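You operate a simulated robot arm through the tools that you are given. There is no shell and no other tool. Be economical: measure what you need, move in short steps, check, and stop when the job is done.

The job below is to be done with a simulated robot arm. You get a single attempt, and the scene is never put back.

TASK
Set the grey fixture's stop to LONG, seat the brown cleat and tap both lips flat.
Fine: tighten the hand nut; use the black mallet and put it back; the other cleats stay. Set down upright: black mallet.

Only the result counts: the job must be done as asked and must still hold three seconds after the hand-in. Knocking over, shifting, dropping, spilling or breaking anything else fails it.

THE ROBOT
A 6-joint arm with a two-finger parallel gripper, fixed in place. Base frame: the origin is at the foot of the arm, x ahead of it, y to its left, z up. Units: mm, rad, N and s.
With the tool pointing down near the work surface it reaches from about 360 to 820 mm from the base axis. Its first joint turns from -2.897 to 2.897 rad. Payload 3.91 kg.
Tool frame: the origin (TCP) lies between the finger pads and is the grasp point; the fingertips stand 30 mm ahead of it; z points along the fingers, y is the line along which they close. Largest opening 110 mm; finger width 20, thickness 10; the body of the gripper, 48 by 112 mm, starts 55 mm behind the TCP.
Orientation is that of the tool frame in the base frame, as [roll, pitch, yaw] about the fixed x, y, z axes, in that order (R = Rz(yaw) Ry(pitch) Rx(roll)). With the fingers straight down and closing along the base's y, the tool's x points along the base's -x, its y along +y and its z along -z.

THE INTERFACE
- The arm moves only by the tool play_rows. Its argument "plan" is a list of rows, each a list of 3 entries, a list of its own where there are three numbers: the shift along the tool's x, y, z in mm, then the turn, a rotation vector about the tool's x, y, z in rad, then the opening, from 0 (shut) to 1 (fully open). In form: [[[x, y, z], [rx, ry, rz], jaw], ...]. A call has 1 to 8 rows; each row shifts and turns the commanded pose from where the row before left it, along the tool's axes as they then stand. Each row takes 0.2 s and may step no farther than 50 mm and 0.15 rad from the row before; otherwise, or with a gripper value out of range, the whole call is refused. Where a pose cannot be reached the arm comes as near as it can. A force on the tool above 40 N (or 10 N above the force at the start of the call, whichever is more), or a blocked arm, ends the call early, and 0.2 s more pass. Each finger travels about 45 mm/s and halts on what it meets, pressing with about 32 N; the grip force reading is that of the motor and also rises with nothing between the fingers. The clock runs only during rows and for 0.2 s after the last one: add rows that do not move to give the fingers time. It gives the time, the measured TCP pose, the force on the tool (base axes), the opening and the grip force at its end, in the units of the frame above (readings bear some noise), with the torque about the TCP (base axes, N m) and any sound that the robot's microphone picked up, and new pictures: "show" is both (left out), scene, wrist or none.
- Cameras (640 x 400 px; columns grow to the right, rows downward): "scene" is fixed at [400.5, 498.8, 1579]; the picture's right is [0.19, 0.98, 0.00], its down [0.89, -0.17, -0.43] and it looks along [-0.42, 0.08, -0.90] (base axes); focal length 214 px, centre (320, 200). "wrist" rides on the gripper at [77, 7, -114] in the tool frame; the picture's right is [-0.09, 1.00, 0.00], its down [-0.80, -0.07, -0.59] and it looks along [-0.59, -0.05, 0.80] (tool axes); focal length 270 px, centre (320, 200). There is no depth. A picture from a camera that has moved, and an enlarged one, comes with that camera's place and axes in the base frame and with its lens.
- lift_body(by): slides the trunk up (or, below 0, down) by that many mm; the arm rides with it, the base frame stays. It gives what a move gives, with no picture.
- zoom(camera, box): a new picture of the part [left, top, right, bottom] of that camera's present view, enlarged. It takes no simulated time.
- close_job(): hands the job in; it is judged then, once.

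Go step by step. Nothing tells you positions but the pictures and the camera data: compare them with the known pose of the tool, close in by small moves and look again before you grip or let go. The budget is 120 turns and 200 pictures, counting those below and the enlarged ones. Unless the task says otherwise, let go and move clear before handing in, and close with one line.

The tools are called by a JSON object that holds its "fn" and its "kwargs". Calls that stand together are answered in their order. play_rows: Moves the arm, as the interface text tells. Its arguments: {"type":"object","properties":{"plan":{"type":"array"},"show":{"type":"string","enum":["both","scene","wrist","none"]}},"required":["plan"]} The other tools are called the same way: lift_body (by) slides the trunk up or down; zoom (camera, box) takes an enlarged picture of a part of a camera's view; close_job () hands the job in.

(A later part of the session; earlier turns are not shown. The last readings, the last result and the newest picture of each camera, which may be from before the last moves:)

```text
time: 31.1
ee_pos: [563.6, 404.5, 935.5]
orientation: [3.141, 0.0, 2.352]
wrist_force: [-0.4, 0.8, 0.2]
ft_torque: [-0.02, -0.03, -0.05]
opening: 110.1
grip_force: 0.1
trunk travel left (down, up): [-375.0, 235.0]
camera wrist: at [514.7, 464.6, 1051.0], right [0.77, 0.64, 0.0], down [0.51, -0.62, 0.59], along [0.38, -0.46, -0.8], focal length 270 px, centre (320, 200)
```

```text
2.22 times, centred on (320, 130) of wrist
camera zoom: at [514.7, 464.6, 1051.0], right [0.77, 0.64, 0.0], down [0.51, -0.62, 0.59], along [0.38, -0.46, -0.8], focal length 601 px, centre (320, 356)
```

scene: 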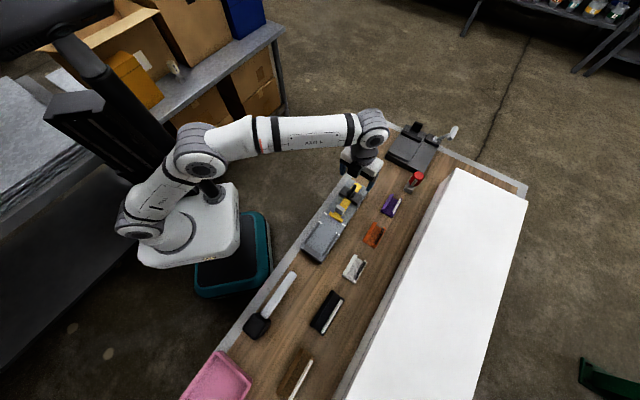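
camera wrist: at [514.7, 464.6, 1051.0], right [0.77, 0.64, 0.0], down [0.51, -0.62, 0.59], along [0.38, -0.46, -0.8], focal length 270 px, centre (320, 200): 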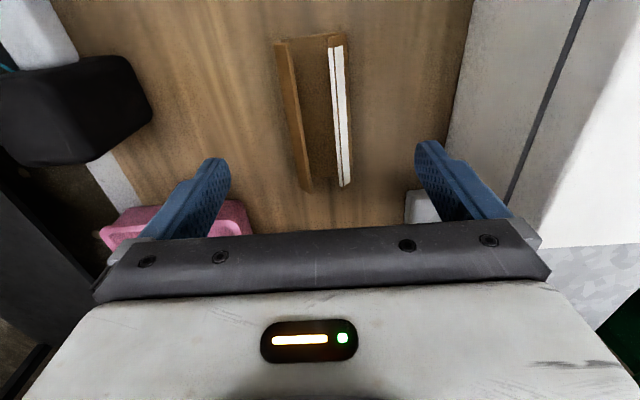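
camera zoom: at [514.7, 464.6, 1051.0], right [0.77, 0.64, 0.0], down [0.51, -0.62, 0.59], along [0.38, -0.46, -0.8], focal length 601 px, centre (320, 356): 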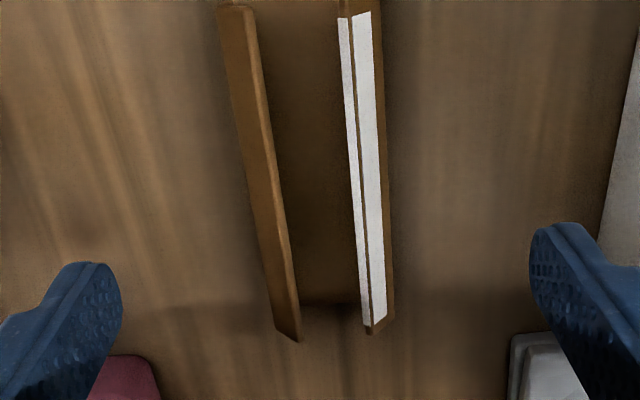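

{"fn": "zoom", "kwargs": {"camera": "scene", "box": [335, 245, 375, 290]}}

{"fn": "zoom", "kwargs": {"camera": "scene", "box": [300, 215, 345, 265]}}

```text
8.89 times, centred on (355, 268) of scene
camera zoom: at [400.5, 498.8, 1579.0], right [0.19, 0.98, 0.0], down [0.89, -0.17, -0.43], along [-0.42, 0.08, -0.9], focal length 1906 px, centre (9, -400)
```

zoom: 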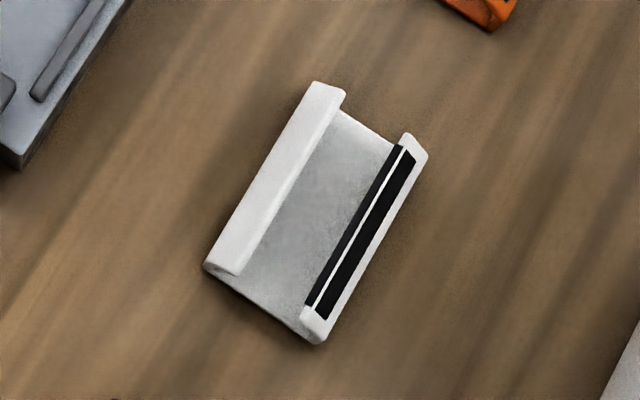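

```text
8.00 times, centred on (322, 240) of scene
camera zoom: at [400.5, 498.8, 1579.0], right [0.19, 0.98, 0.0], down [0.89, -0.17, -0.43], along [-0.42, 0.08, -0.9], focal length 1716 px, centre (300, -120)
```

zoom: 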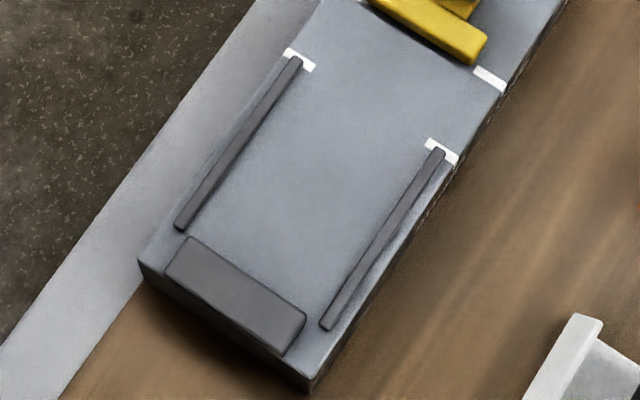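

The cleat lies well aligned with the tool, about 118 × 45 mm, lips leaning up. I lower around its middle and feel for the bench.

{"fn": "play_rows", "kwargs": {"plan": [[[0, 0, 30], [0, 0, 0], 0.75], [[0, 0, 22], [0, 0, 0], 0.7], [[0, 0, 0], [0, 0, 0], 0.7], [[0, 0, 0], [0, 0, 0], 0.7]], "show": "wrist"}}

{"fn": "zoom", "kwargs": {"camera": "wrist", "box": [220, 60, 420, 230]}}

```text
time: 32.1
ee_pos: [562.1, 403.0, 883.8]
orientation: [3.14, 0.0, 2.353]
wrist_force: [1.4, 1.4, -0.5]
ft_torque: [-0.02, -0.01, 0.0]
opening: 77.0
grip_force: 0.0
trunk travel left (down, up): [-375.0, 235.0]
camera wrist: at [513.3, 464.3, 999.6], right [0.77, 0.64, 0.0], down [0.51, -0.62, 0.59], along [0.38, -0.46, -0.8], focal length 270 px, centre (320, 200)
```

wrist: 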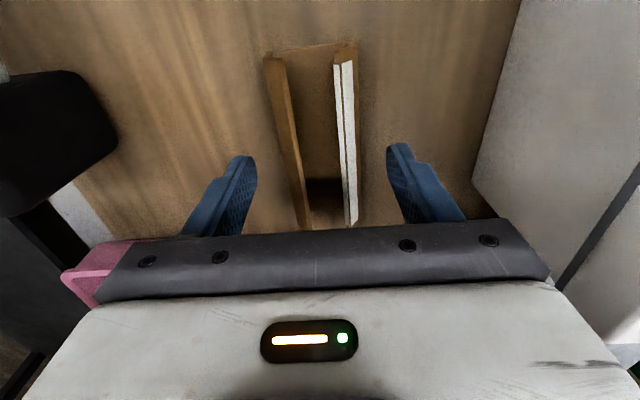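

```text
2.35 times, centred on (320, 145) of wrist
camera zoom: at [513.3, 464.3, 999.6], right [0.77, 0.64, 0.0], down [0.51, -0.62, 0.59], along [0.38, -0.46, -0.8], focal length 636 px, centre (320, 329)
```

zoom: 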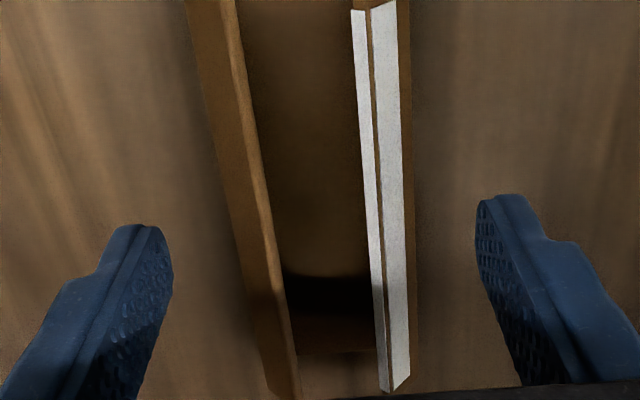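

{"fn": "play_rows", "kwargs": {"plan": [[[0, 0, 4], [0, 0, 0], 0.65], [[0, 0, 3], [0, 0, 0], 0.65], [[0, 0, 3], [0, 0, 0], 0.65], [[0, 0, 3], [0, 0, 0], 0.65], [[0, 0, 3], [0, 0, 0], 0.65], [[0, 0, 3], [0, 0, 0], 0.65]], "show": "wrist"}}

```text
time: 33.5
ee_pos: [561.8, 405.0, 863.9]
orientation: [3.141, 0.001, 2.35]
wrist_force: [0.0, 0.1, -0.2]
ft_torque: [0.02, 0.01, -0.01]
opening: 71.5
grip_force: 0.0
trunk travel left (down, up): [-375.0, 235.0]
camera wrist: at [513.4, 465.8, 979.0], right [0.77, 0.64, 0.0], down [0.51, -0.62, 0.59], along [0.38, -0.46, -0.8], focal length 270 px, centre (320, 200)
```

wrist: 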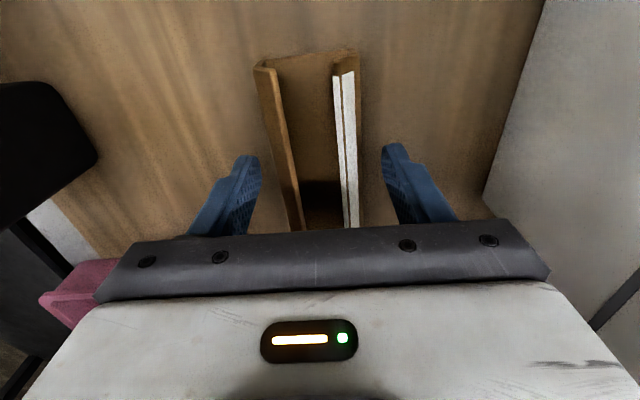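

{"fn": "play_rows", "kwargs": {"plan": [[[0, 0, 3], [0, 0, 0], 0.65], [[0, 0, 3], [0, 0, 0], 0.65], [[0, 0, 3], [0, 0, 0], 0.65], [[0, 0, 3], [0, 0, 0], 0.65], [[0, 0, 3], [0, 0, 0], 0.65], [[0, 0, 3], [0, 0, 0], 0.65]], "show": "wrist"}}

{"fn": "zoom", "kwargs": {"camera": "wrist", "box": [220, 60, 420, 230]}}

```text
time: 35.0
ee_pos: [561.6, 404.1, 850.2]
orientation: [3.136, -0.001, 2.351]
wrist_force: [-0.6, -0.6, 23.1]
ft_torque: [-0.59, 0.76, -0.05]
opening: 71.2
grip_force: 0.1
trunk travel left (down, up): [-375.0, 235.0]
camera wrist: at [512.4, 464.9, 965.1], right [0.77, 0.64, 0.01], down [0.51, -0.62, 0.59], along [0.38, -0.45, -0.8], focal length 270 px, centre (320, 200)
```

wrist: 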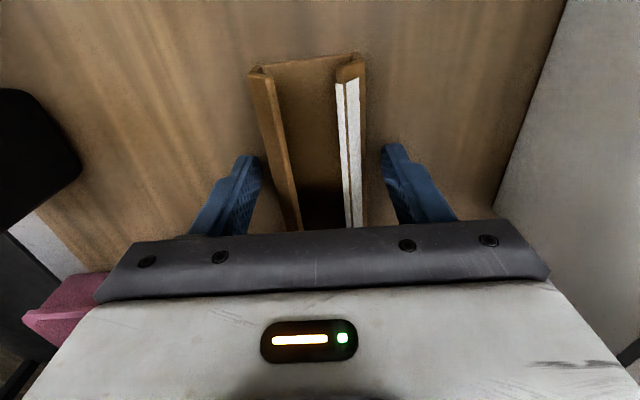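

```text
2.35 times, centred on (320, 145) of wrist
camera zoom: at [512.4, 464.9, 965.1], right [0.77, 0.64, 0.01], down [0.51, -0.62, 0.59], along [0.38, -0.45, -0.8], focal length 636 px, centre (320, 329)
```

zoom: 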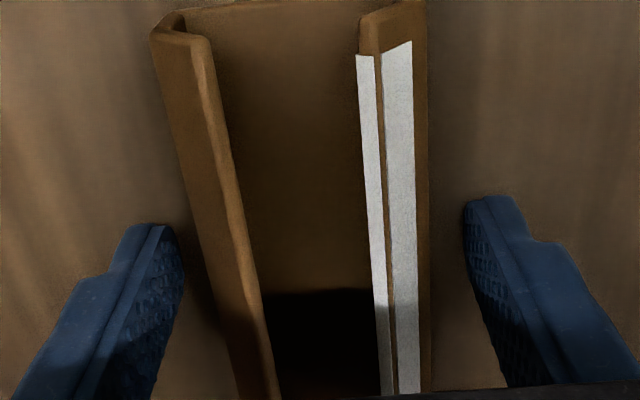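

The bench is at z≈820; the cleat has vertical side walls and is about 25 mm tall. I rise so the tips are 8 mm above the bench and close on the walls.

{"fn": "play_rows", "kwargs": {"plan": [[[-3, 0, -12], [0, 0, 0], 0.6], [[0, 0, 0], [0, 0, 0], 0.5], [[0, 0, 0], [0, 0, 0], 0.35], [[0, 0, 0], [0, 0, 0], 0.3], [[0, 0, 0], [0, 0, 0], 0.3], [[0, 0, 0], [0, 0, 0], 0.3]], "show": "wrist"}}

{"fn": "zoom", "kwargs": {"camera": "wrist", "box": [220, 60, 420, 230]}}

```text
time: 36.4
ee_pos: [565.5, 402.7, 859.0]
orientation: [-3.141, -0.001, 2.354]
wrist_force: [-0.1, 0.4, -0.4]
ft_torque: [0.04, 0.0, 0.01]
opening: 50.2
grip_force: 31.8
trunk travel left (down, up): [-375.0, 235.0]
camera wrist: at [515.6, 463.1, 973.1], right [0.77, 0.64, 0.0], down [0.51, -0.62, 0.59], along [0.38, -0.46, -0.8], focal length 270 px, centre (320, 200)
```

wrist: 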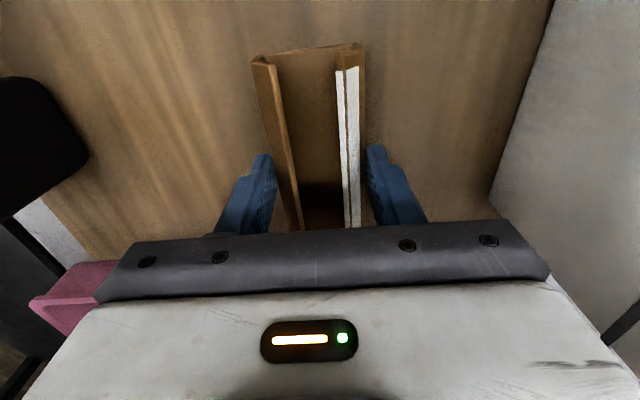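

```text
2.35 times, centred on (320, 145) of wrist
camera zoom: at [515.6, 463.1, 973.1], right [0.77, 0.64, 0.0], down [0.51, -0.62, 0.59], along [0.38, -0.46, -0.8], focal length 636 px, centre (320, 329)
```

zoom: 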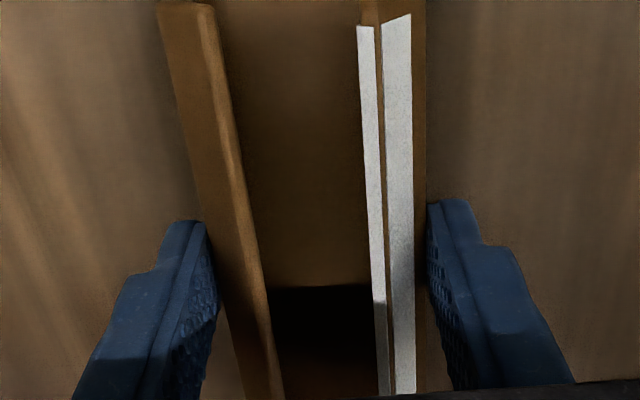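

{"fn": "play_rows", "kwargs": {"plan": [[[0, 0, 0], [0, 0, 0], 0.2], [[0, 0, 0], [0, 0, 0], 0.2], [[0, 0, 0], [0, 0, 0], 0.2]], "show": "none"}}

{"fn": "zoom", "kwargs": {"camera": "wrist", "box": [220, 60, 420, 230]}}

```text
time: 37.1
ee_pos: [564.9, 402.3, 858.4]
orientation: [3.141, 0.001, 2.353]
wrist_force: [-0.2, 0.4, 0.5]
ft_torque: [-0.03, -0.04, -0.03]
opening: 50.0
grip_force: 31.5
trunk travel left (down, up): [-375.0, 235.0]
```

```text
2.35 times, centred on (320, 145) of wrist
camera zoom: at [515.6, 463.1, 973.1], right [0.77, 0.64, 0.0], down [0.51, -0.62, 0.59], along [0.38, -0.46, -0.8], focal length 636 px, centre (320, 329)
```

zoom: 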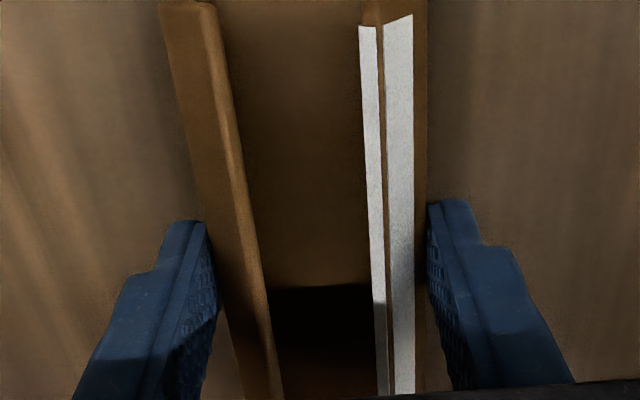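

Firm at 50 mm. I lift and look.

{"fn": "play_rows", "kwargs": {"plan": [[[0, 0, -15], [0, 0, 0], 0.2], [[0, 0, -30], [0, 0, 0], 0.2], [[0, 0, -30], [0, 0, 0], 0.2], [[0, 0, -30], [0, 0, 0], 0.2], [[0, 0, 0], [0, 0, 0], 0.2]], "show": "wrist"}}

{"fn": "zoom", "kwargs": {"camera": "scene", "box": [260, 310, 350, 400]}}

```text
time: 38.4
ee_pos: [564.5, 400.1, 962.7]
orientation: [3.141, -0.001, 2.352]
wrist_force: [0.4, 0.3, 0.1]
ft_torque: [-0.02, -0.03, -0.03]
opening: 22.0
grip_force: 0.1
trunk travel left (down, up): [-375.0, 235.0]
camera wrist: at [515.6, 461.2, 1078.0], right [0.77, 0.64, 0.0], down [0.51, -0.62, 0.59], along [0.38, -0.46, -0.8], focal length 270 px, centre (320, 200)
```

wrist: 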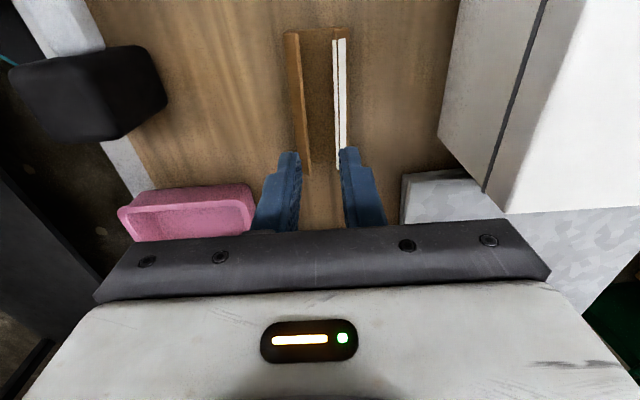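

```text
4.44 times, centred on (305, 355) of scene
camera zoom: at [400.5, 498.8, 1579.0], right [0.19, 0.98, 0.0], down [0.89, -0.17, -0.43], along [-0.42, 0.08, -0.9], focal length 953 px, centre (387, -489)
```

zoom: 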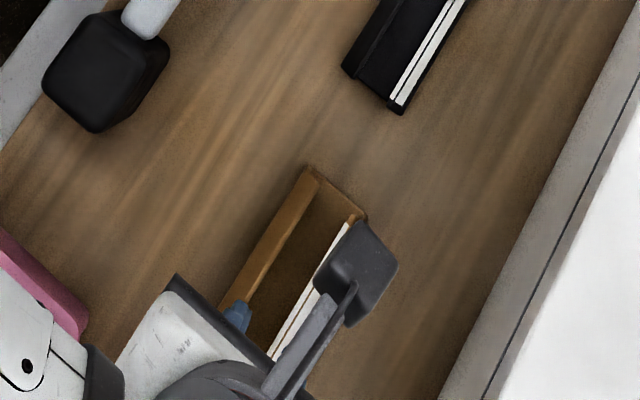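

The fingers slipped off the sloping lips; the cleat stayed in place. I'll regrip lower on the base edge, nearer the +u end, where the fixture has no rails.

{"fn": "play_rows", "kwargs": {"plan": [[[20, 1, 0], [0, 0, 0.012], 0.5], [[20, 1, 0], [0, 0, 0.012], 0.65], [[0, 0, 35], [0, 0, 0], 0.65], [[0, 0, 35], [0, 0, 0], 0.65], [[0, 0, 0], [0, 0, 0], 0.65], [[0, 0, 0], [0, 0, 0], 0.65]], "show": "wrist"}}

{"fn": "zoom", "kwargs": {"camera": "wrist", "box": [220, 60, 420, 230]}}

```text
time: 39.8
ee_pos: [538.2, 430.9, 893.4]
orientation: [-3.142, 0.0, 2.329]
wrist_force: [0.4, -0.8, 0.4]
ft_torque: [0.0, 0.02, -0.04]
opening: 71.3
grip_force: 0.0
trunk travel left (down, up): [-375.0, 235.0]
camera wrist: at [490.8, 492.2, 1007.3], right [0.78, 0.62, 0.0], down [0.5, -0.63, 0.59], along [0.37, -0.47, -0.8], focal length 270 px, centre (320, 200)
```

wrist: 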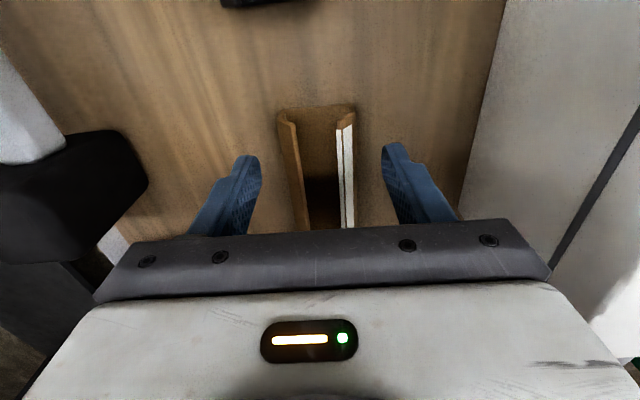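

```text
2.35 times, centred on (320, 145) of wrist
camera zoom: at [490.8, 492.2, 1007.3], right [0.78, 0.62, 0.0], down [0.5, -0.63, 0.59], along [0.37, -0.47, -0.8], focal length 636 px, centre (320, 329)
```

zoom: 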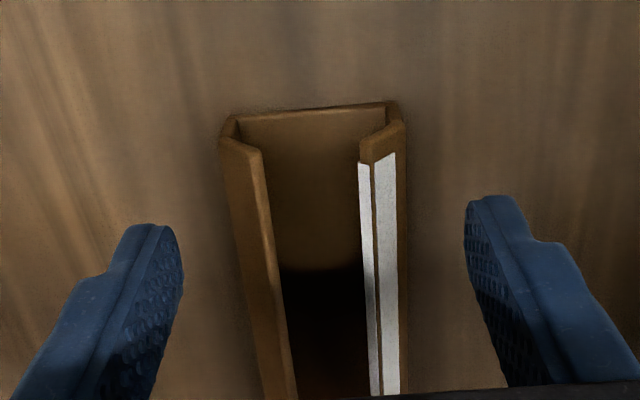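

{"fn": "play_rows", "kwargs": {"plan": [[[0, 0, 20], [0, 0, 0], 0.6], [[0, 0, 20], [0, 0, 0], 0.6], [[0, 0, 0], [0, 0, 0], 0.4], [[0, 0, 0], [0, 0, 0], 0.2], [[0, 0, 0], [0, 0, 0], 0], [[0, 0, 0], [0, 0, 0], 0], [[0, 0, 0], [0, 0, 0], 0]], "show": "wrist"}}

{"fn": "zoom", "kwargs": {"camera": "wrist", "box": [220, 60, 420, 230]}}

```text
time: 41.4
ee_pos: [539.7, 431.4, 851.9]
orientation: [-3.141, 0.0, 2.328]
wrist_force: [-0.2, -1.0, 0.5]
ft_torque: [-0.12, -0.07, -0.03]
opening: 50.2
grip_force: 32.3
trunk travel left (down, up): [-375.0, 235.0]
camera wrist: at [491.4, 493.9, 967.7], right [0.78, 0.62, 0.0], down [0.5, -0.63, 0.59], along [0.37, -0.47, -0.8], focal length 270 px, centre (320, 200)
```

wrist: 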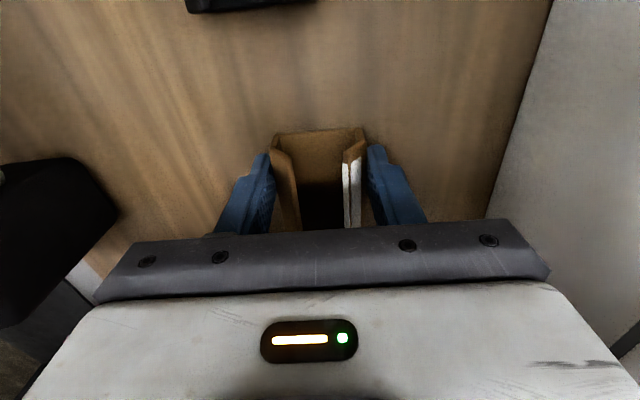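

```text
2.35 times, centred on (320, 145) of wrist
camera zoom: at [491.4, 493.9, 967.7], right [0.78, 0.62, 0.0], down [0.5, -0.63, 0.59], along [0.37, -0.47, -0.8], focal length 636 px, centre (320, 329)
```

zoom: 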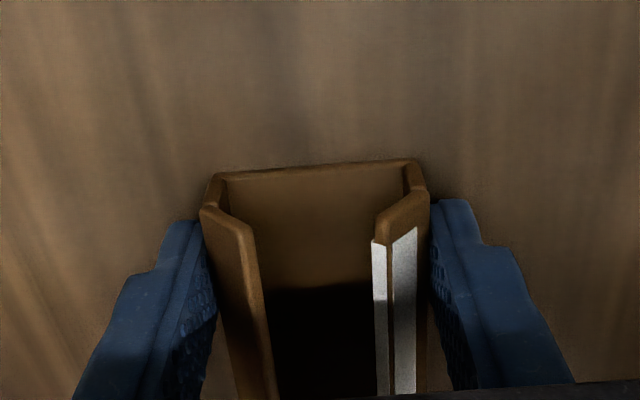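

{"fn": "play_rows", "kwargs": {"plan": [[[0, 0, -2], [0, 0, 0], 0], [[0, 0, -3], [0, 0, 0], 0], [[0, 0, -3], [0, 0, 0], 0], [[0, 0, -3], [0, 0, 0], 0], [[0, 0, -3], [0, 0, 0], 0], [[0, 0, 0], [0, 0, 0], 0]], "show": "wrist"}}

{"fn": "zoom", "kwargs": {"camera": "wrist", "box": [220, 60, 420, 230]}}

```text
time: 42.8
ee_pos: [537.9, 431.9, 866.9]
orientation: [-3.141, 0.0, 2.329]
wrist_force: [0.3, -0.5, -1.2]
ft_torque: [0.0, 0.01, 0.0]
opening: 50.1
grip_force: 32.0
trunk travel left (down, up): [-375.0, 235.0]
camera wrist: at [489.9, 494.7, 981.3], right [0.78, 0.62, 0.0], down [0.5, -0.63, 0.59], along [0.37, -0.47, -0.8], focal length 270 px, centre (320, 200)
```

wrist: 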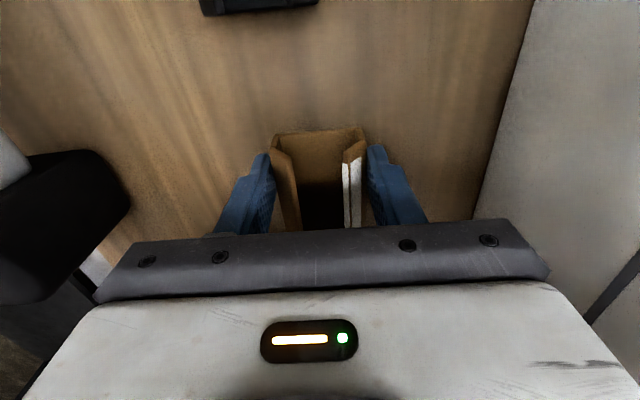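

```text
2.35 times, centred on (320, 145) of wrist
camera zoom: at [489.9, 494.7, 981.3], right [0.78, 0.62, 0.0], down [0.5, -0.63, 0.59], along [0.37, -0.47, -0.8], focal length 636 px, centre (320, 329)
```

zoom: 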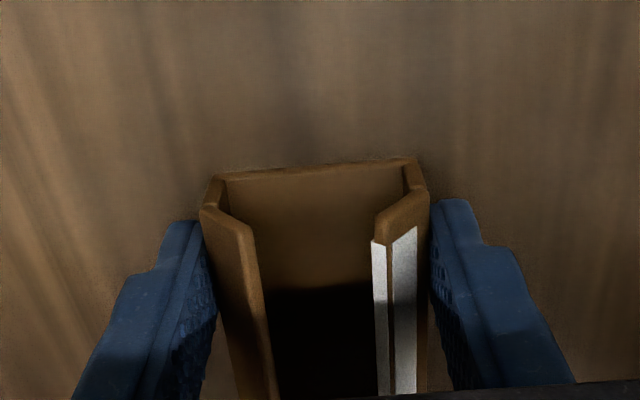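

The cleat is held firmly now. I lift it high and carry it toward the fixture slot (faces about u=194 to 323 along the bench).

{"fn": "play_rows", "kwargs": {"plan": [[[0, 0, -15], [0, 0, 0], 0], [[0, 0, -25], [0, 0, -0.012], 0], [[0, 0, -25], [0, 0, -0.013], 0], [[10, -5, -20], [0, 0, 0], 0], [[25, -10, 0], [0, 0, 0], 0], [[30, -13, 0], [0, 0, 0], 0], [[30, -13, 0], [0, 0, 0], 0], [[15, -5, 0], [0, 0, 0], 0]], "show": "wrist"}}

```text
time: 44.5
ee_pos: [427.6, 476.5, 951.2]
orientation: [3.141, 0.0, 2.353]
wrist_force: [0.4, 0.6, -0.8]
ft_torque: [0.0, 0.07, 0.0]
opening: 50.1
grip_force: 32.1
trunk travel left (down, up): [-375.0, 235.0]
camera wrist: at [377.8, 538.7, 1066.7], right [0.77, 0.64, 0.0], down [0.51, -0.62, 0.59], along [0.38, -0.46, -0.8], focal length 270 px, centre (320, 200)
```

wrist: 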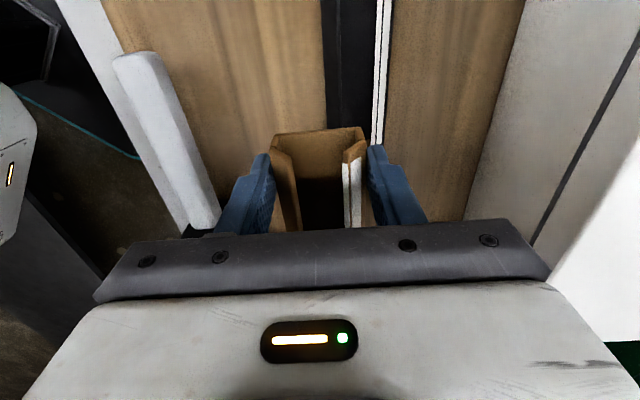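

{"fn": "play_rows", "kwargs": {"plan": [[[20, -10, 0], [0, 0, 0], 0], [[30, -15, 0], [0, 0, 0], 0], [[35, -15, 0], [0, 0, 0], 0], [[40, -15, 0], [0, 0, 0], 0], [[40, -15, 0], [0, 0, 0], 0], [[40, -15, 0], [0, 0, 0], 0], [[35, -15, 0], [0, 0, 0], 0], [[24, -10, 0], [0, 0, 0], 0]], "show": "wrist"}}

{"fn": "zoom", "kwargs": {"camera": "wrist", "box": [220, 60, 420, 230]}}

{"fn": "zoom", "kwargs": {"camera": "scene", "box": [290, 190, 370, 270]}}

```text
time: 46.4
ee_pos: [163.9, 589.5, 954.0]
orientation: [-3.14, -0.001, 2.354]
wrist_force: [-0.9, 0.0, -1.5]
ft_torque: [0.04, 0.07, 0.02]
opening: 50.2
grip_force: 32.2
trunk travel left (down, up): [-375.0, 235.0]
camera wrist: at [114.9, 649.1, 1068.0], right [0.77, 0.64, 0.0], down [0.51, -0.62, 0.59], along [0.38, -0.46, -0.8], focal length 270 px, centre (320, 200)
```

wrist: 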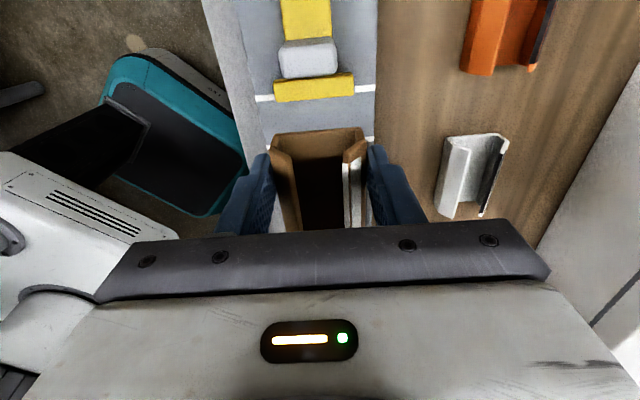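

```text
2.35 times, centred on (320, 145) of wrist
camera zoom: at [114.9, 649.1, 1068.0], right [0.77, 0.64, 0.0], down [0.51, -0.62, 0.59], along [0.38, -0.46, -0.8], focal length 636 px, centre (320, 329)
```

zoom: 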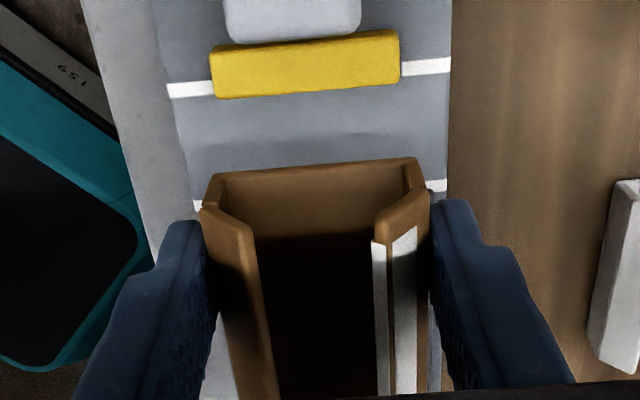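

```text
5.00 times, centred on (330, 230) of scene
camera zoom: at [400.5, 498.8, 1579.0], right [0.19, 0.98, 0.0], down [0.89, -0.17, -0.43], along [-0.42, 0.08, -0.9], focal length 1072 px, centre (270, 50)
```

zoom: 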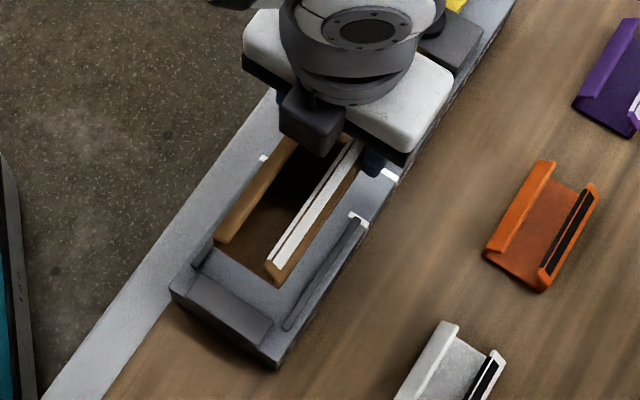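

Everything agrees: slot line is 2.5 mm off in n and the cleat needs ~2 mm back. I correct and lower to just above the bed.

{"fn": "play_rows", "kwargs": {"plan": [[[-2, -2.6, 10], [0, 0, 0], 0], [[0, 0, 20], [0, 0, 0], 0], [[0, 0, 20], [0, 0, 0], 0], [[0, 0, 8], [0, 0, 0], 0], [[0, 0, 0], [0, 0, 0], 0]], "show": "wrist"}}

{"fn": "zoom", "kwargs": {"camera": "wrist", "box": [220, 60, 420, 230]}}

{"fn": "zoom", "kwargs": {"camera": "scene", "box": [295, 205, 355, 265]}}

```text
time: 47.5
ee_pos: [162.7, 585.7, 895.1]
orientation: [3.141, -0.001, 2.352]
wrist_force: [-0.8, 0.2, 0.0]
ft_torque: [0.04, 0.06, -0.02]
opening: 50.3
grip_force: 32.2
trunk travel left (down, up): [-375.0, 235.0]
camera wrist: at [114.0, 645.8, 1009.4], right [0.77, 0.64, 0.0], down [0.51, -0.62, 0.59], along [0.38, -0.46, -0.8], focal length 270 px, centre (320, 200)
```

wrist: 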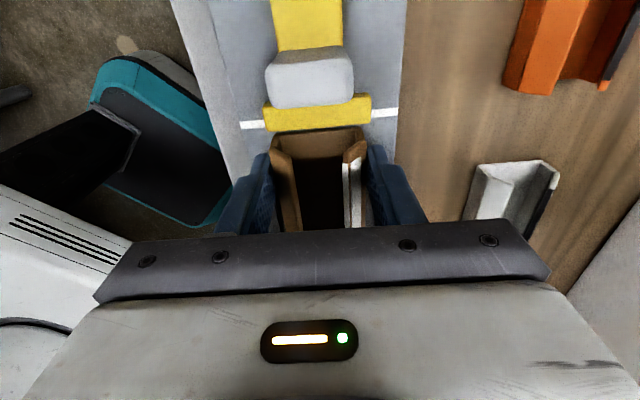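

```text
2.35 times, centred on (320, 145) of wrist
camera zoom: at [114.0, 645.8, 1009.4], right [0.77, 0.64, 0.0], down [0.51, -0.62, 0.59], along [0.38, -0.46, -0.8], focal length 636 px, centre (320, 329)
```

zoom: 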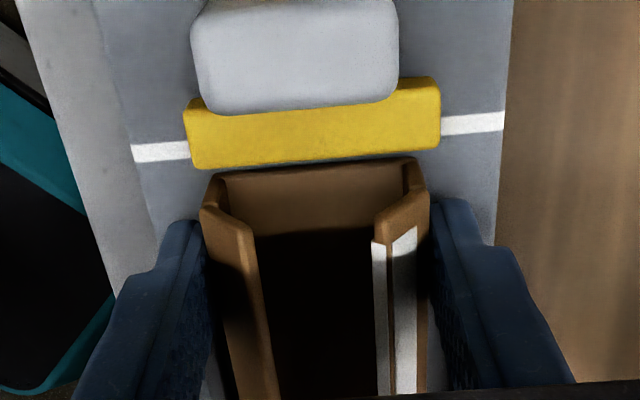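

```text
6.67 times, centred on (325, 235) of scene
camera zoom: at [400.5, 498.8, 1579.0], right [0.19, 0.98, 0.0], down [0.89, -0.17, -0.43], along [-0.42, 0.08, -0.9], focal length 1430 px, centre (287, -33)
```

zoom: 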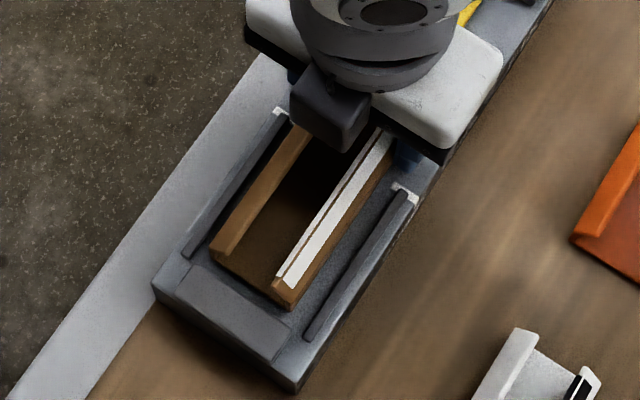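

Clearances look good at both ends. I lower slowly until contact.

{"fn": "play_rows", "kwargs": {"plan": [[[0, 0.5, 3], [0, 0, 0], 0], [[0, 0, 2], [0, 0, 0], 0], [[0, 0, 2], [0, 0, 0], 0], [[0, 0, 2], [0, 0, 0], 0], [[0, 0, 2], [0, 0, 0], 0], [[0, 0, 2], [0, 0, 0], 0]], "show": "wrist"}}

{"fn": "zoom", "kwargs": {"camera": "wrist", "box": [220, 60, 420, 230]}}

{"fn": "zoom", "kwargs": {"camera": "scene", "box": [300, 220, 345, 265]}}

```text
time: 48.7
ee_pos: [164.3, 585.6, 890.2]
orientation: [3.134, -0.004, 2.355]
wrist_force: [-1.4, -5.6, 14.9]
ft_torque: [-0.74, 0.13, 0.06]
opening: 50.4
grip_force: 31.6
trunk travel left (down, up): [-375.0, 235.0]
stopped in row 5: the force on the tool passed its limit at 43 N (the readings are from after the stop); the commanded pose is now the measured one
camera wrist: at [113.9, 645.0, 1005.7], right [0.77, 0.64, 0.01], down [0.51, -0.62, 0.59], along [0.38, -0.45, -0.81], focal length 270 px, centre (320, 200)
```

wrist: 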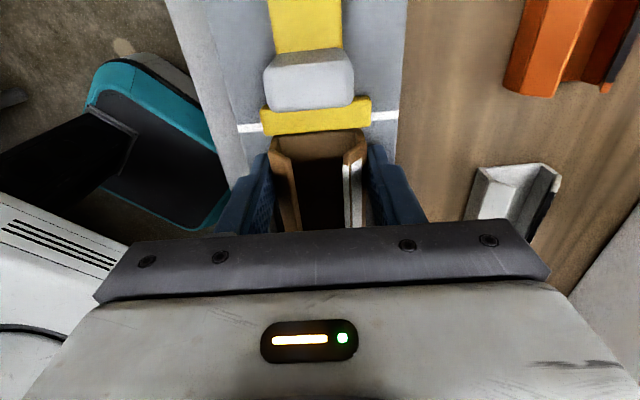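

```text
2.35 times, centred on (320, 145) of wrist
camera zoom: at [113.9, 645.0, 1005.7], right [0.77, 0.64, 0.01], down [0.51, -0.62, 0.59], along [0.38, -0.45, -0.81], focal length 636 px, centre (320, 329)
```

zoom: 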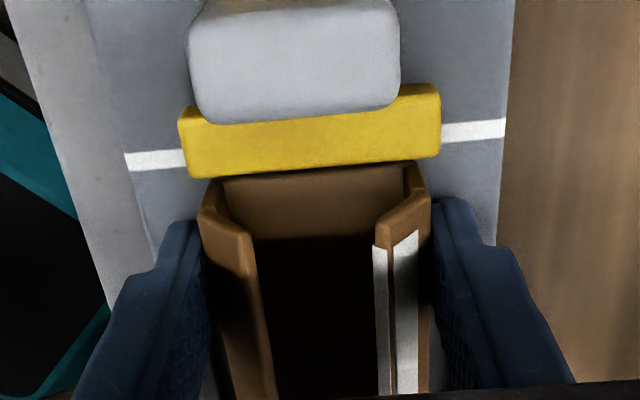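

```text
8.89 times, centred on (322, 242) of scene
camera zoom: at [400.5, 498.8, 1579.0], right [0.19, 0.98, 0.0], down [0.89, -0.17, -0.43], along [-0.42, 0.08, -0.9], focal length 1906 px, centre (298, -178)
```

zoom: 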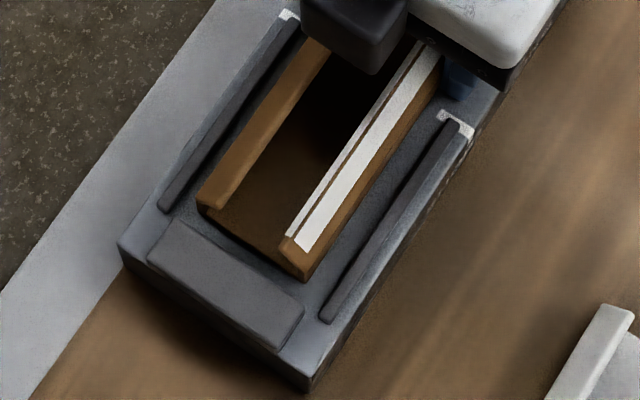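

Contact: the cleat rests on the bed between the stops. I let go and rise to look.

{"fn": "play_rows", "kwargs": {"plan": [[[0, 0, 0], [0, 0, 0], 0.5], [[0, 0, 0], [0, 0, 0], 0.58], [[0, 0, 0], [0, 0, 0], 0.58], [[0, 0, -20], [0, 0, 0], 0.58], [[0, 0, -40], [0, 0, 0], 0.6], [[-20, 0, -40], [0, 0, 0], 0.7], [[0, 0, 0], [0, 0, 0], 0.7]], "show": "wrist"}}

{"fn": "zoom", "kwargs": {"camera": "wrist", "box": [230, 20, 410, 180]}}

{"fn": "zoom", "kwargs": {"camera": "scene", "box": [300, 200, 360, 265]}}

```text
time: 50.3
ee_pos: [178.0, 572.3, 988.7]
orientation: [3.137, -0.006, 2.352]
wrist_force: [0.3, -0.8, 1.0]
ft_torque: [0.01, 0.03, 0.0]
opening: 77.1
grip_force: 0.1
trunk travel left (down, up): [-375.0, 235.0]
camera wrist: at [129.2, 632.2, 1104.5], right [0.77, 0.64, 0.01], down [0.51, -0.62, 0.59], along [0.38, -0.45, -0.81], focal length 270 px, centre (320, 200)
```

wrist: 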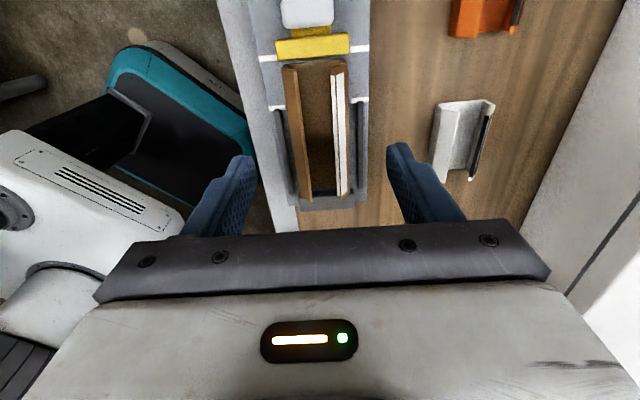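

```text
2.50 times, centred on (320, 100) of wrist
camera zoom: at [129.2, 632.2, 1104.5], right [0.77, 0.64, 0.01], down [0.51, -0.62, 0.59], along [0.38, -0.45, -0.81], focal length 676 px, centre (320, 450)
```

zoom: 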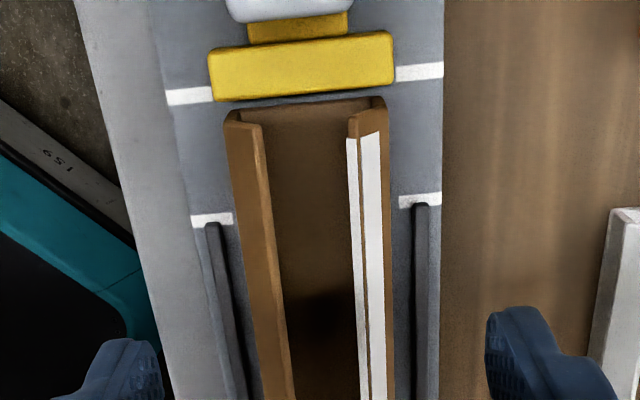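

```text
6.15 times, centred on (330, 232) of scene
camera zoom: at [400.5, 498.8, 1579.0], right [0.19, 0.98, 0.0], down [0.89, -0.17, -0.43], along [-0.42, 0.08, -0.9], focal length 1320 px, centre (258, 0)
```

zoom: 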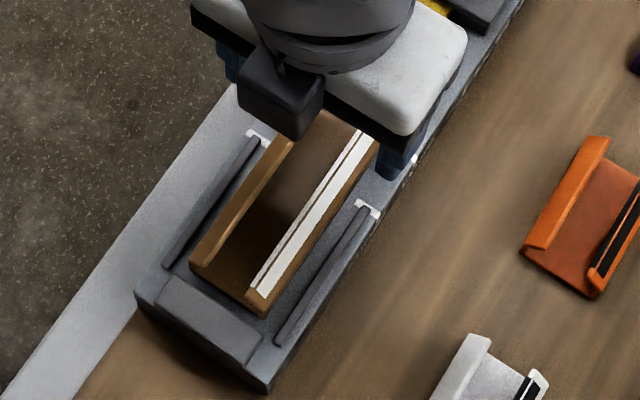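

The cleat is seated between the stops, clear of the rails. Now to the mallet: I move over its handle.

{"fn": "play_rows", "kwargs": {"plan": [[[-45, 0, 0], [0.0053, -0.0053, 0], 0.7], [[-45, 0, 0], [0, 0, 0], 0.7], [[-45, 0, 0], [0, 0, 0], 0.7], [[-45, -2, 0], [0, 0, 0], 0.7], [[-45, -2, 0], [0, 0, 0], 0.7], [[-40, -2, 0], [0, 0, 0], 0.7], [[0, 0, 0], [0, 0, 0], 0.7]], "show": "wrist"}}

{"fn": "zoom", "kwargs": {"camera": "wrist", "box": [200, 0, 440, 200]}}

{"fn": "zoom", "kwargs": {"camera": "scene", "box": [300, 200, 360, 265]}}

```text
time: 51.9
ee_pos: [361.0, 377.4, 988.3]
orientation: [3.141, -0.002, 2.353]
wrist_force: [-0.4, 0.2, -0.4]
ft_torque: [0.02, 0.03, -0.02]
opening: 77.1
grip_force: 0.1
trunk travel left (down, up): [-375.0, 235.0]
camera wrist: at [311.7, 438.2, 1102.6], right [0.77, 0.64, 0.0], down [0.51, -0.62, 0.59], along [0.38, -0.46, -0.8], focal length 270 px, centre (320, 200)
```

wrist: 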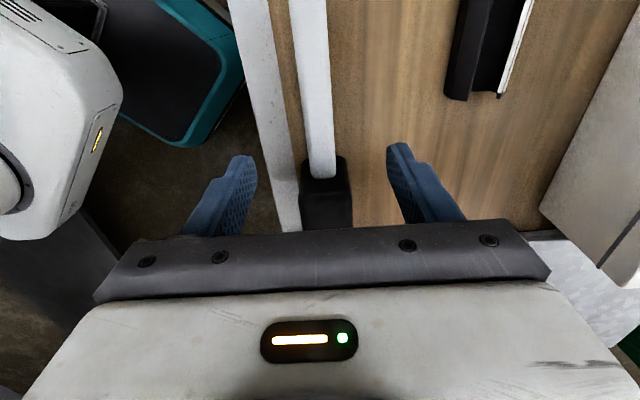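

```text
2.00 times, centred on (320, 100) of wrist
camera zoom: at [311.7, 438.2, 1102.6], right [0.77, 0.64, 0.0], down [0.51, -0.62, 0.59], along [0.38, -0.46, -0.8], focal length 541 px, centre (320, 400)
```

zoom: 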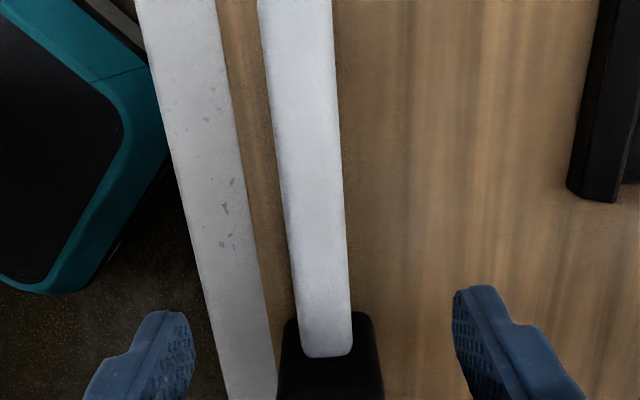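

```text
6.15 times, centred on (330, 232) of scene
camera zoom: at [400.5, 498.8, 1579.0], right [0.19, 0.98, 0.0], down [0.89, -0.17, -0.43], along [-0.42, 0.08, -0.9], focal length 1320 px, centre (258, 0)
```

zoom: 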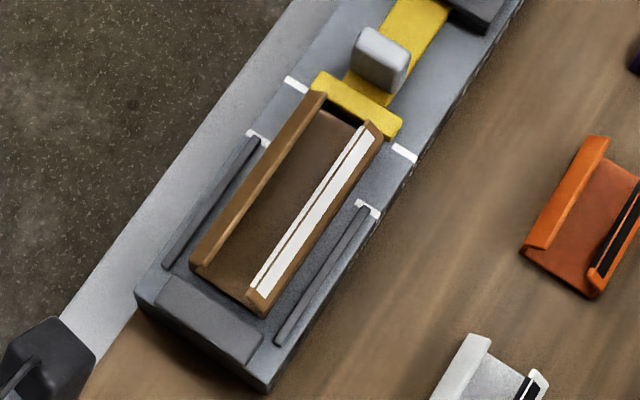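

The mallet rests on its head with the handle horizontal along the bench (handle top about z 865). I approach the handle near the head.

{"fn": "play_rows", "kwargs": {"plan": [[[-26, -1, 20], [0, 0, 0], 0.7], [[-24, -1, 25], [0, 0, 0], 0.6], [[0, 0, 15], [0, 0, 0], 0.6], [[0, 0, 0], [0, 0, 0], 0.6]], "show": "both"}}

{"fn": "zoom", "kwargs": {"camera": "wrist", "box": [200, 60, 440, 240]}}

```text
time: 52.9
ee_pos: [393.3, 342.5, 927.3]
orientation: [3.139, -0.001, 2.352]
wrist_force: [0.7, 0.1, 0.9]
ft_torque: [-0.01, 0.0, -0.02]
opening: 66.1
grip_force: 0.1
trunk travel left (down, up): [-375.0, 235.0]
camera wrist: at [344.8, 403.7, 1042.4], right [0.77, 0.64, 0.0], down [0.51, -0.62, 0.6], along [0.38, -0.46, -0.8], focal length 270 px, centre (320, 200)
```

scene: 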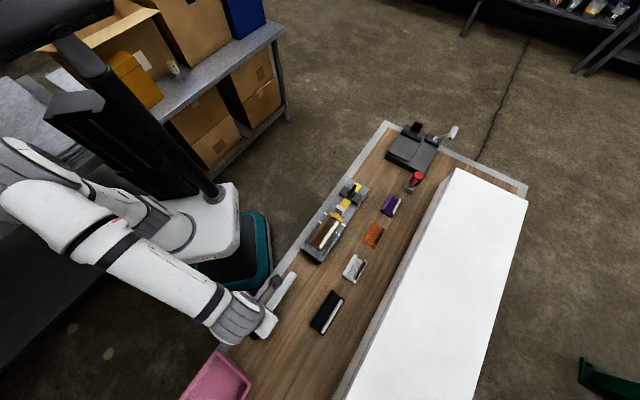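
wrist: 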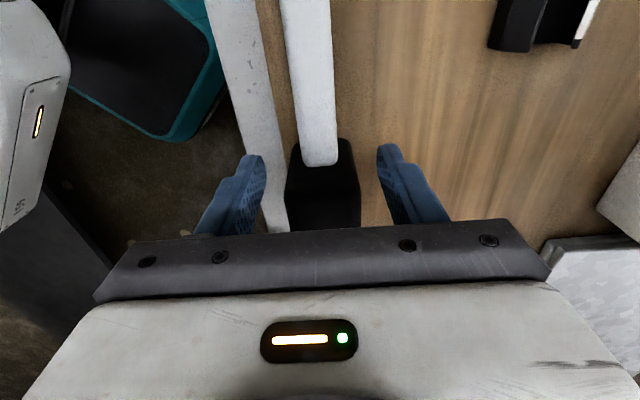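

```text
2.22 times, centred on (320, 150) of wrist
camera zoom: at [344.8, 403.7, 1042.4], right [0.77, 0.64, 0.0], down [0.51, -0.62, 0.6], along [0.38, -0.46, -0.8], focal length 601 px, centre (320, 311)
```

zoom: 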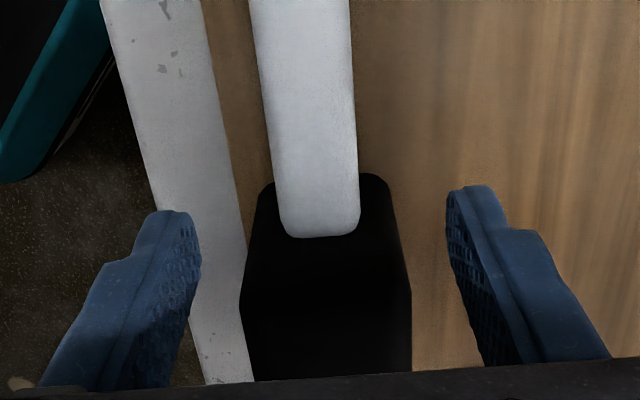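

Head is about 49 mm wide and 82 mm tall (top z≈902); handle centre near z 861. I lower the fingers around the handle and grip.

{"fn": "play_rows", "kwargs": {"plan": [[[-5, -1.4, 20], [0, 0, 0], 0.6], [[0, 0, 25], [0, 0, 0], 0.6], [[0, 0, 18], [0, 0, 0], 0.6], [[0, 0, 0], [0, 0, 0], 0.4], [[0, 0, 0], [0, 0, 0], 0.2], [[0, 0, 0], [0, 0, 0], 0], [[0, 0, 0], [0, 0, 0], 0], [[0, 0, 0], [0, 0, 0], 0]], "show": "wrist"}}

{"fn": "zoom", "kwargs": {"camera": "wrist", "box": [200, 60, 440, 240]}}

```text
time: 54.7
ee_pos: [395.8, 338.9, 865.5]
orientation: [-3.141, 0.0, 2.353]
wrist_force: [-0.1, 1.2, -0.3]
ft_torque: [0.01, -0.01, 0.05]
opening: 25.9
grip_force: 31.8
trunk travel left (down, up): [-375.0, 235.0]
camera wrist: at [347.5, 399.4, 980.4], right [0.77, 0.64, 0.0], down [0.51, -0.62, 0.59], along [0.38, -0.46, -0.8], focal length 270 px, centre (320, 200)
```

wrist: 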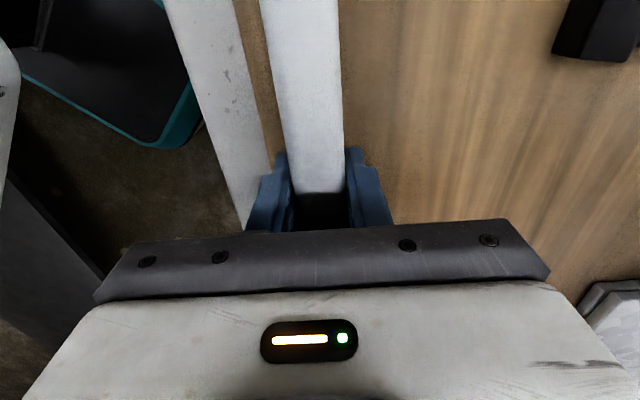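

```text
2.22 times, centred on (320, 150) of wrist
camera zoom: at [347.5, 399.4, 980.4], right [0.77, 0.64, 0.0], down [0.51, -0.62, 0.59], along [0.38, -0.46, -0.8], focal length 601 px, centre (320, 311)
```

zoom: 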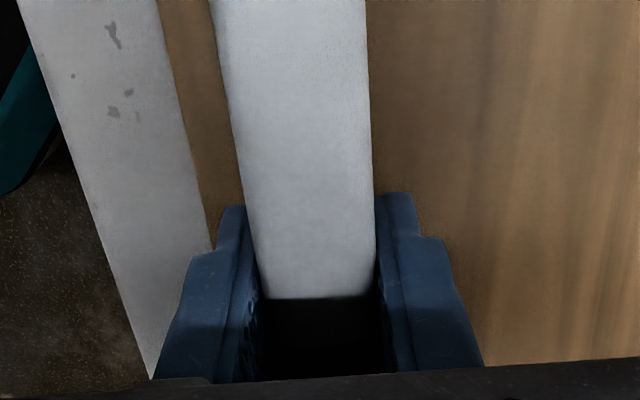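

Gripped at the handle. I note this pose (395.8, 338.9, 865.5, yaw 2.353) for the return and lift slowly.

{"fn": "play_rows", "kwargs": {"plan": [[[0, 0, -2], [0, 0, 0], 0], [[0, 0, -3], [0, 0, 0], 0], [[0, 0, -5], [0, 0, 0], 0], [[0, 0, -5], [0, 0, 0], 0], [[0, 0, 0], [0, 0, 0], 0]], "show": "both"}}

{"fn": "zoom", "kwargs": {"camera": "scene", "box": [230, 250, 320, 350]}}

{"fn": "zoom", "kwargs": {"camera": "wrist", "box": [200, 60, 440, 240]}}

```text
time: 55.9
ee_pos: [396.1, 337.7, 881.0]
orientation: [3.14, 0.0, 2.353]
wrist_force: [-0.6, -0.2, -2.7]
ft_torque: [0.05, 0.04, 0.03]
opening: 25.9
grip_force: 32.2
trunk travel left (down, up): [-375.0, 235.0]
camera wrist: at [347.3, 398.7, 995.1], right [0.77, 0.64, 0.0], down [0.51, -0.62, 0.59], along [0.38, -0.46, -0.8], focal length 270 px, centre (320, 200)
```

scene: 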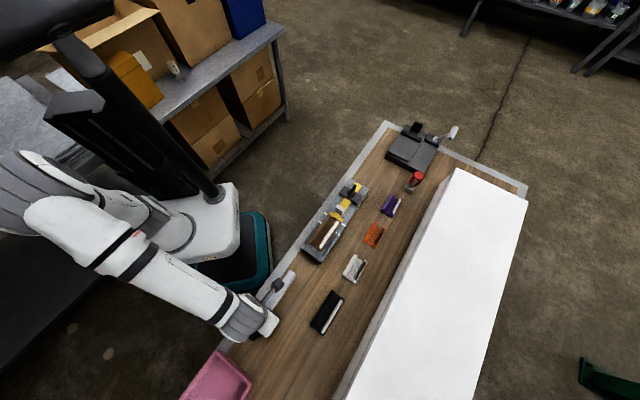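
wrist: 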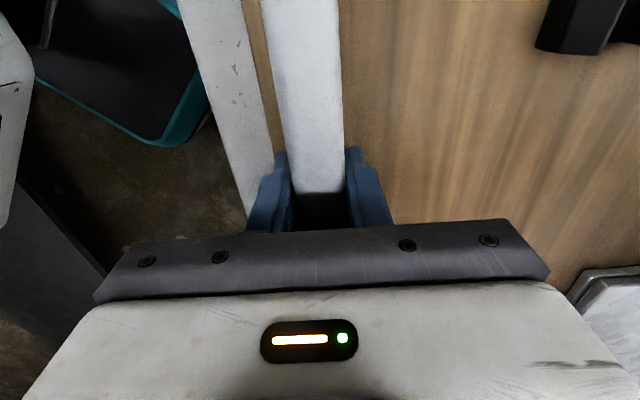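

```text
4.00 times, centred on (275, 300) of scene
camera zoom: at [400.5, 498.8, 1579.0], right [0.19, 0.98, 0.0], down [0.89, -0.17, -0.43], along [-0.42, 0.08, -0.9], focal length 858 px, centre (500, -200)
```

zoom: 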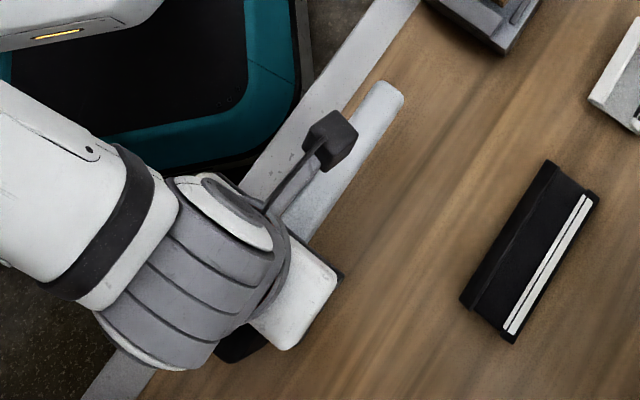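

```text
2.22 times, centred on (320, 150) of wrist
camera zoom: at [347.3, 398.7, 995.1], right [0.77, 0.64, 0.0], down [0.51, -0.62, 0.59], along [0.38, -0.46, -0.8], focal length 601 px, centre (320, 311)
```

zoom: 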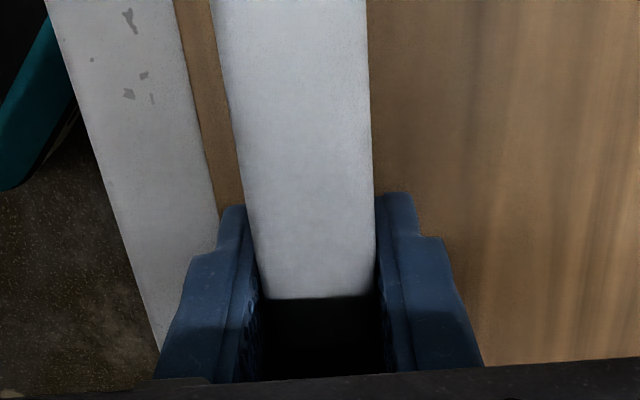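

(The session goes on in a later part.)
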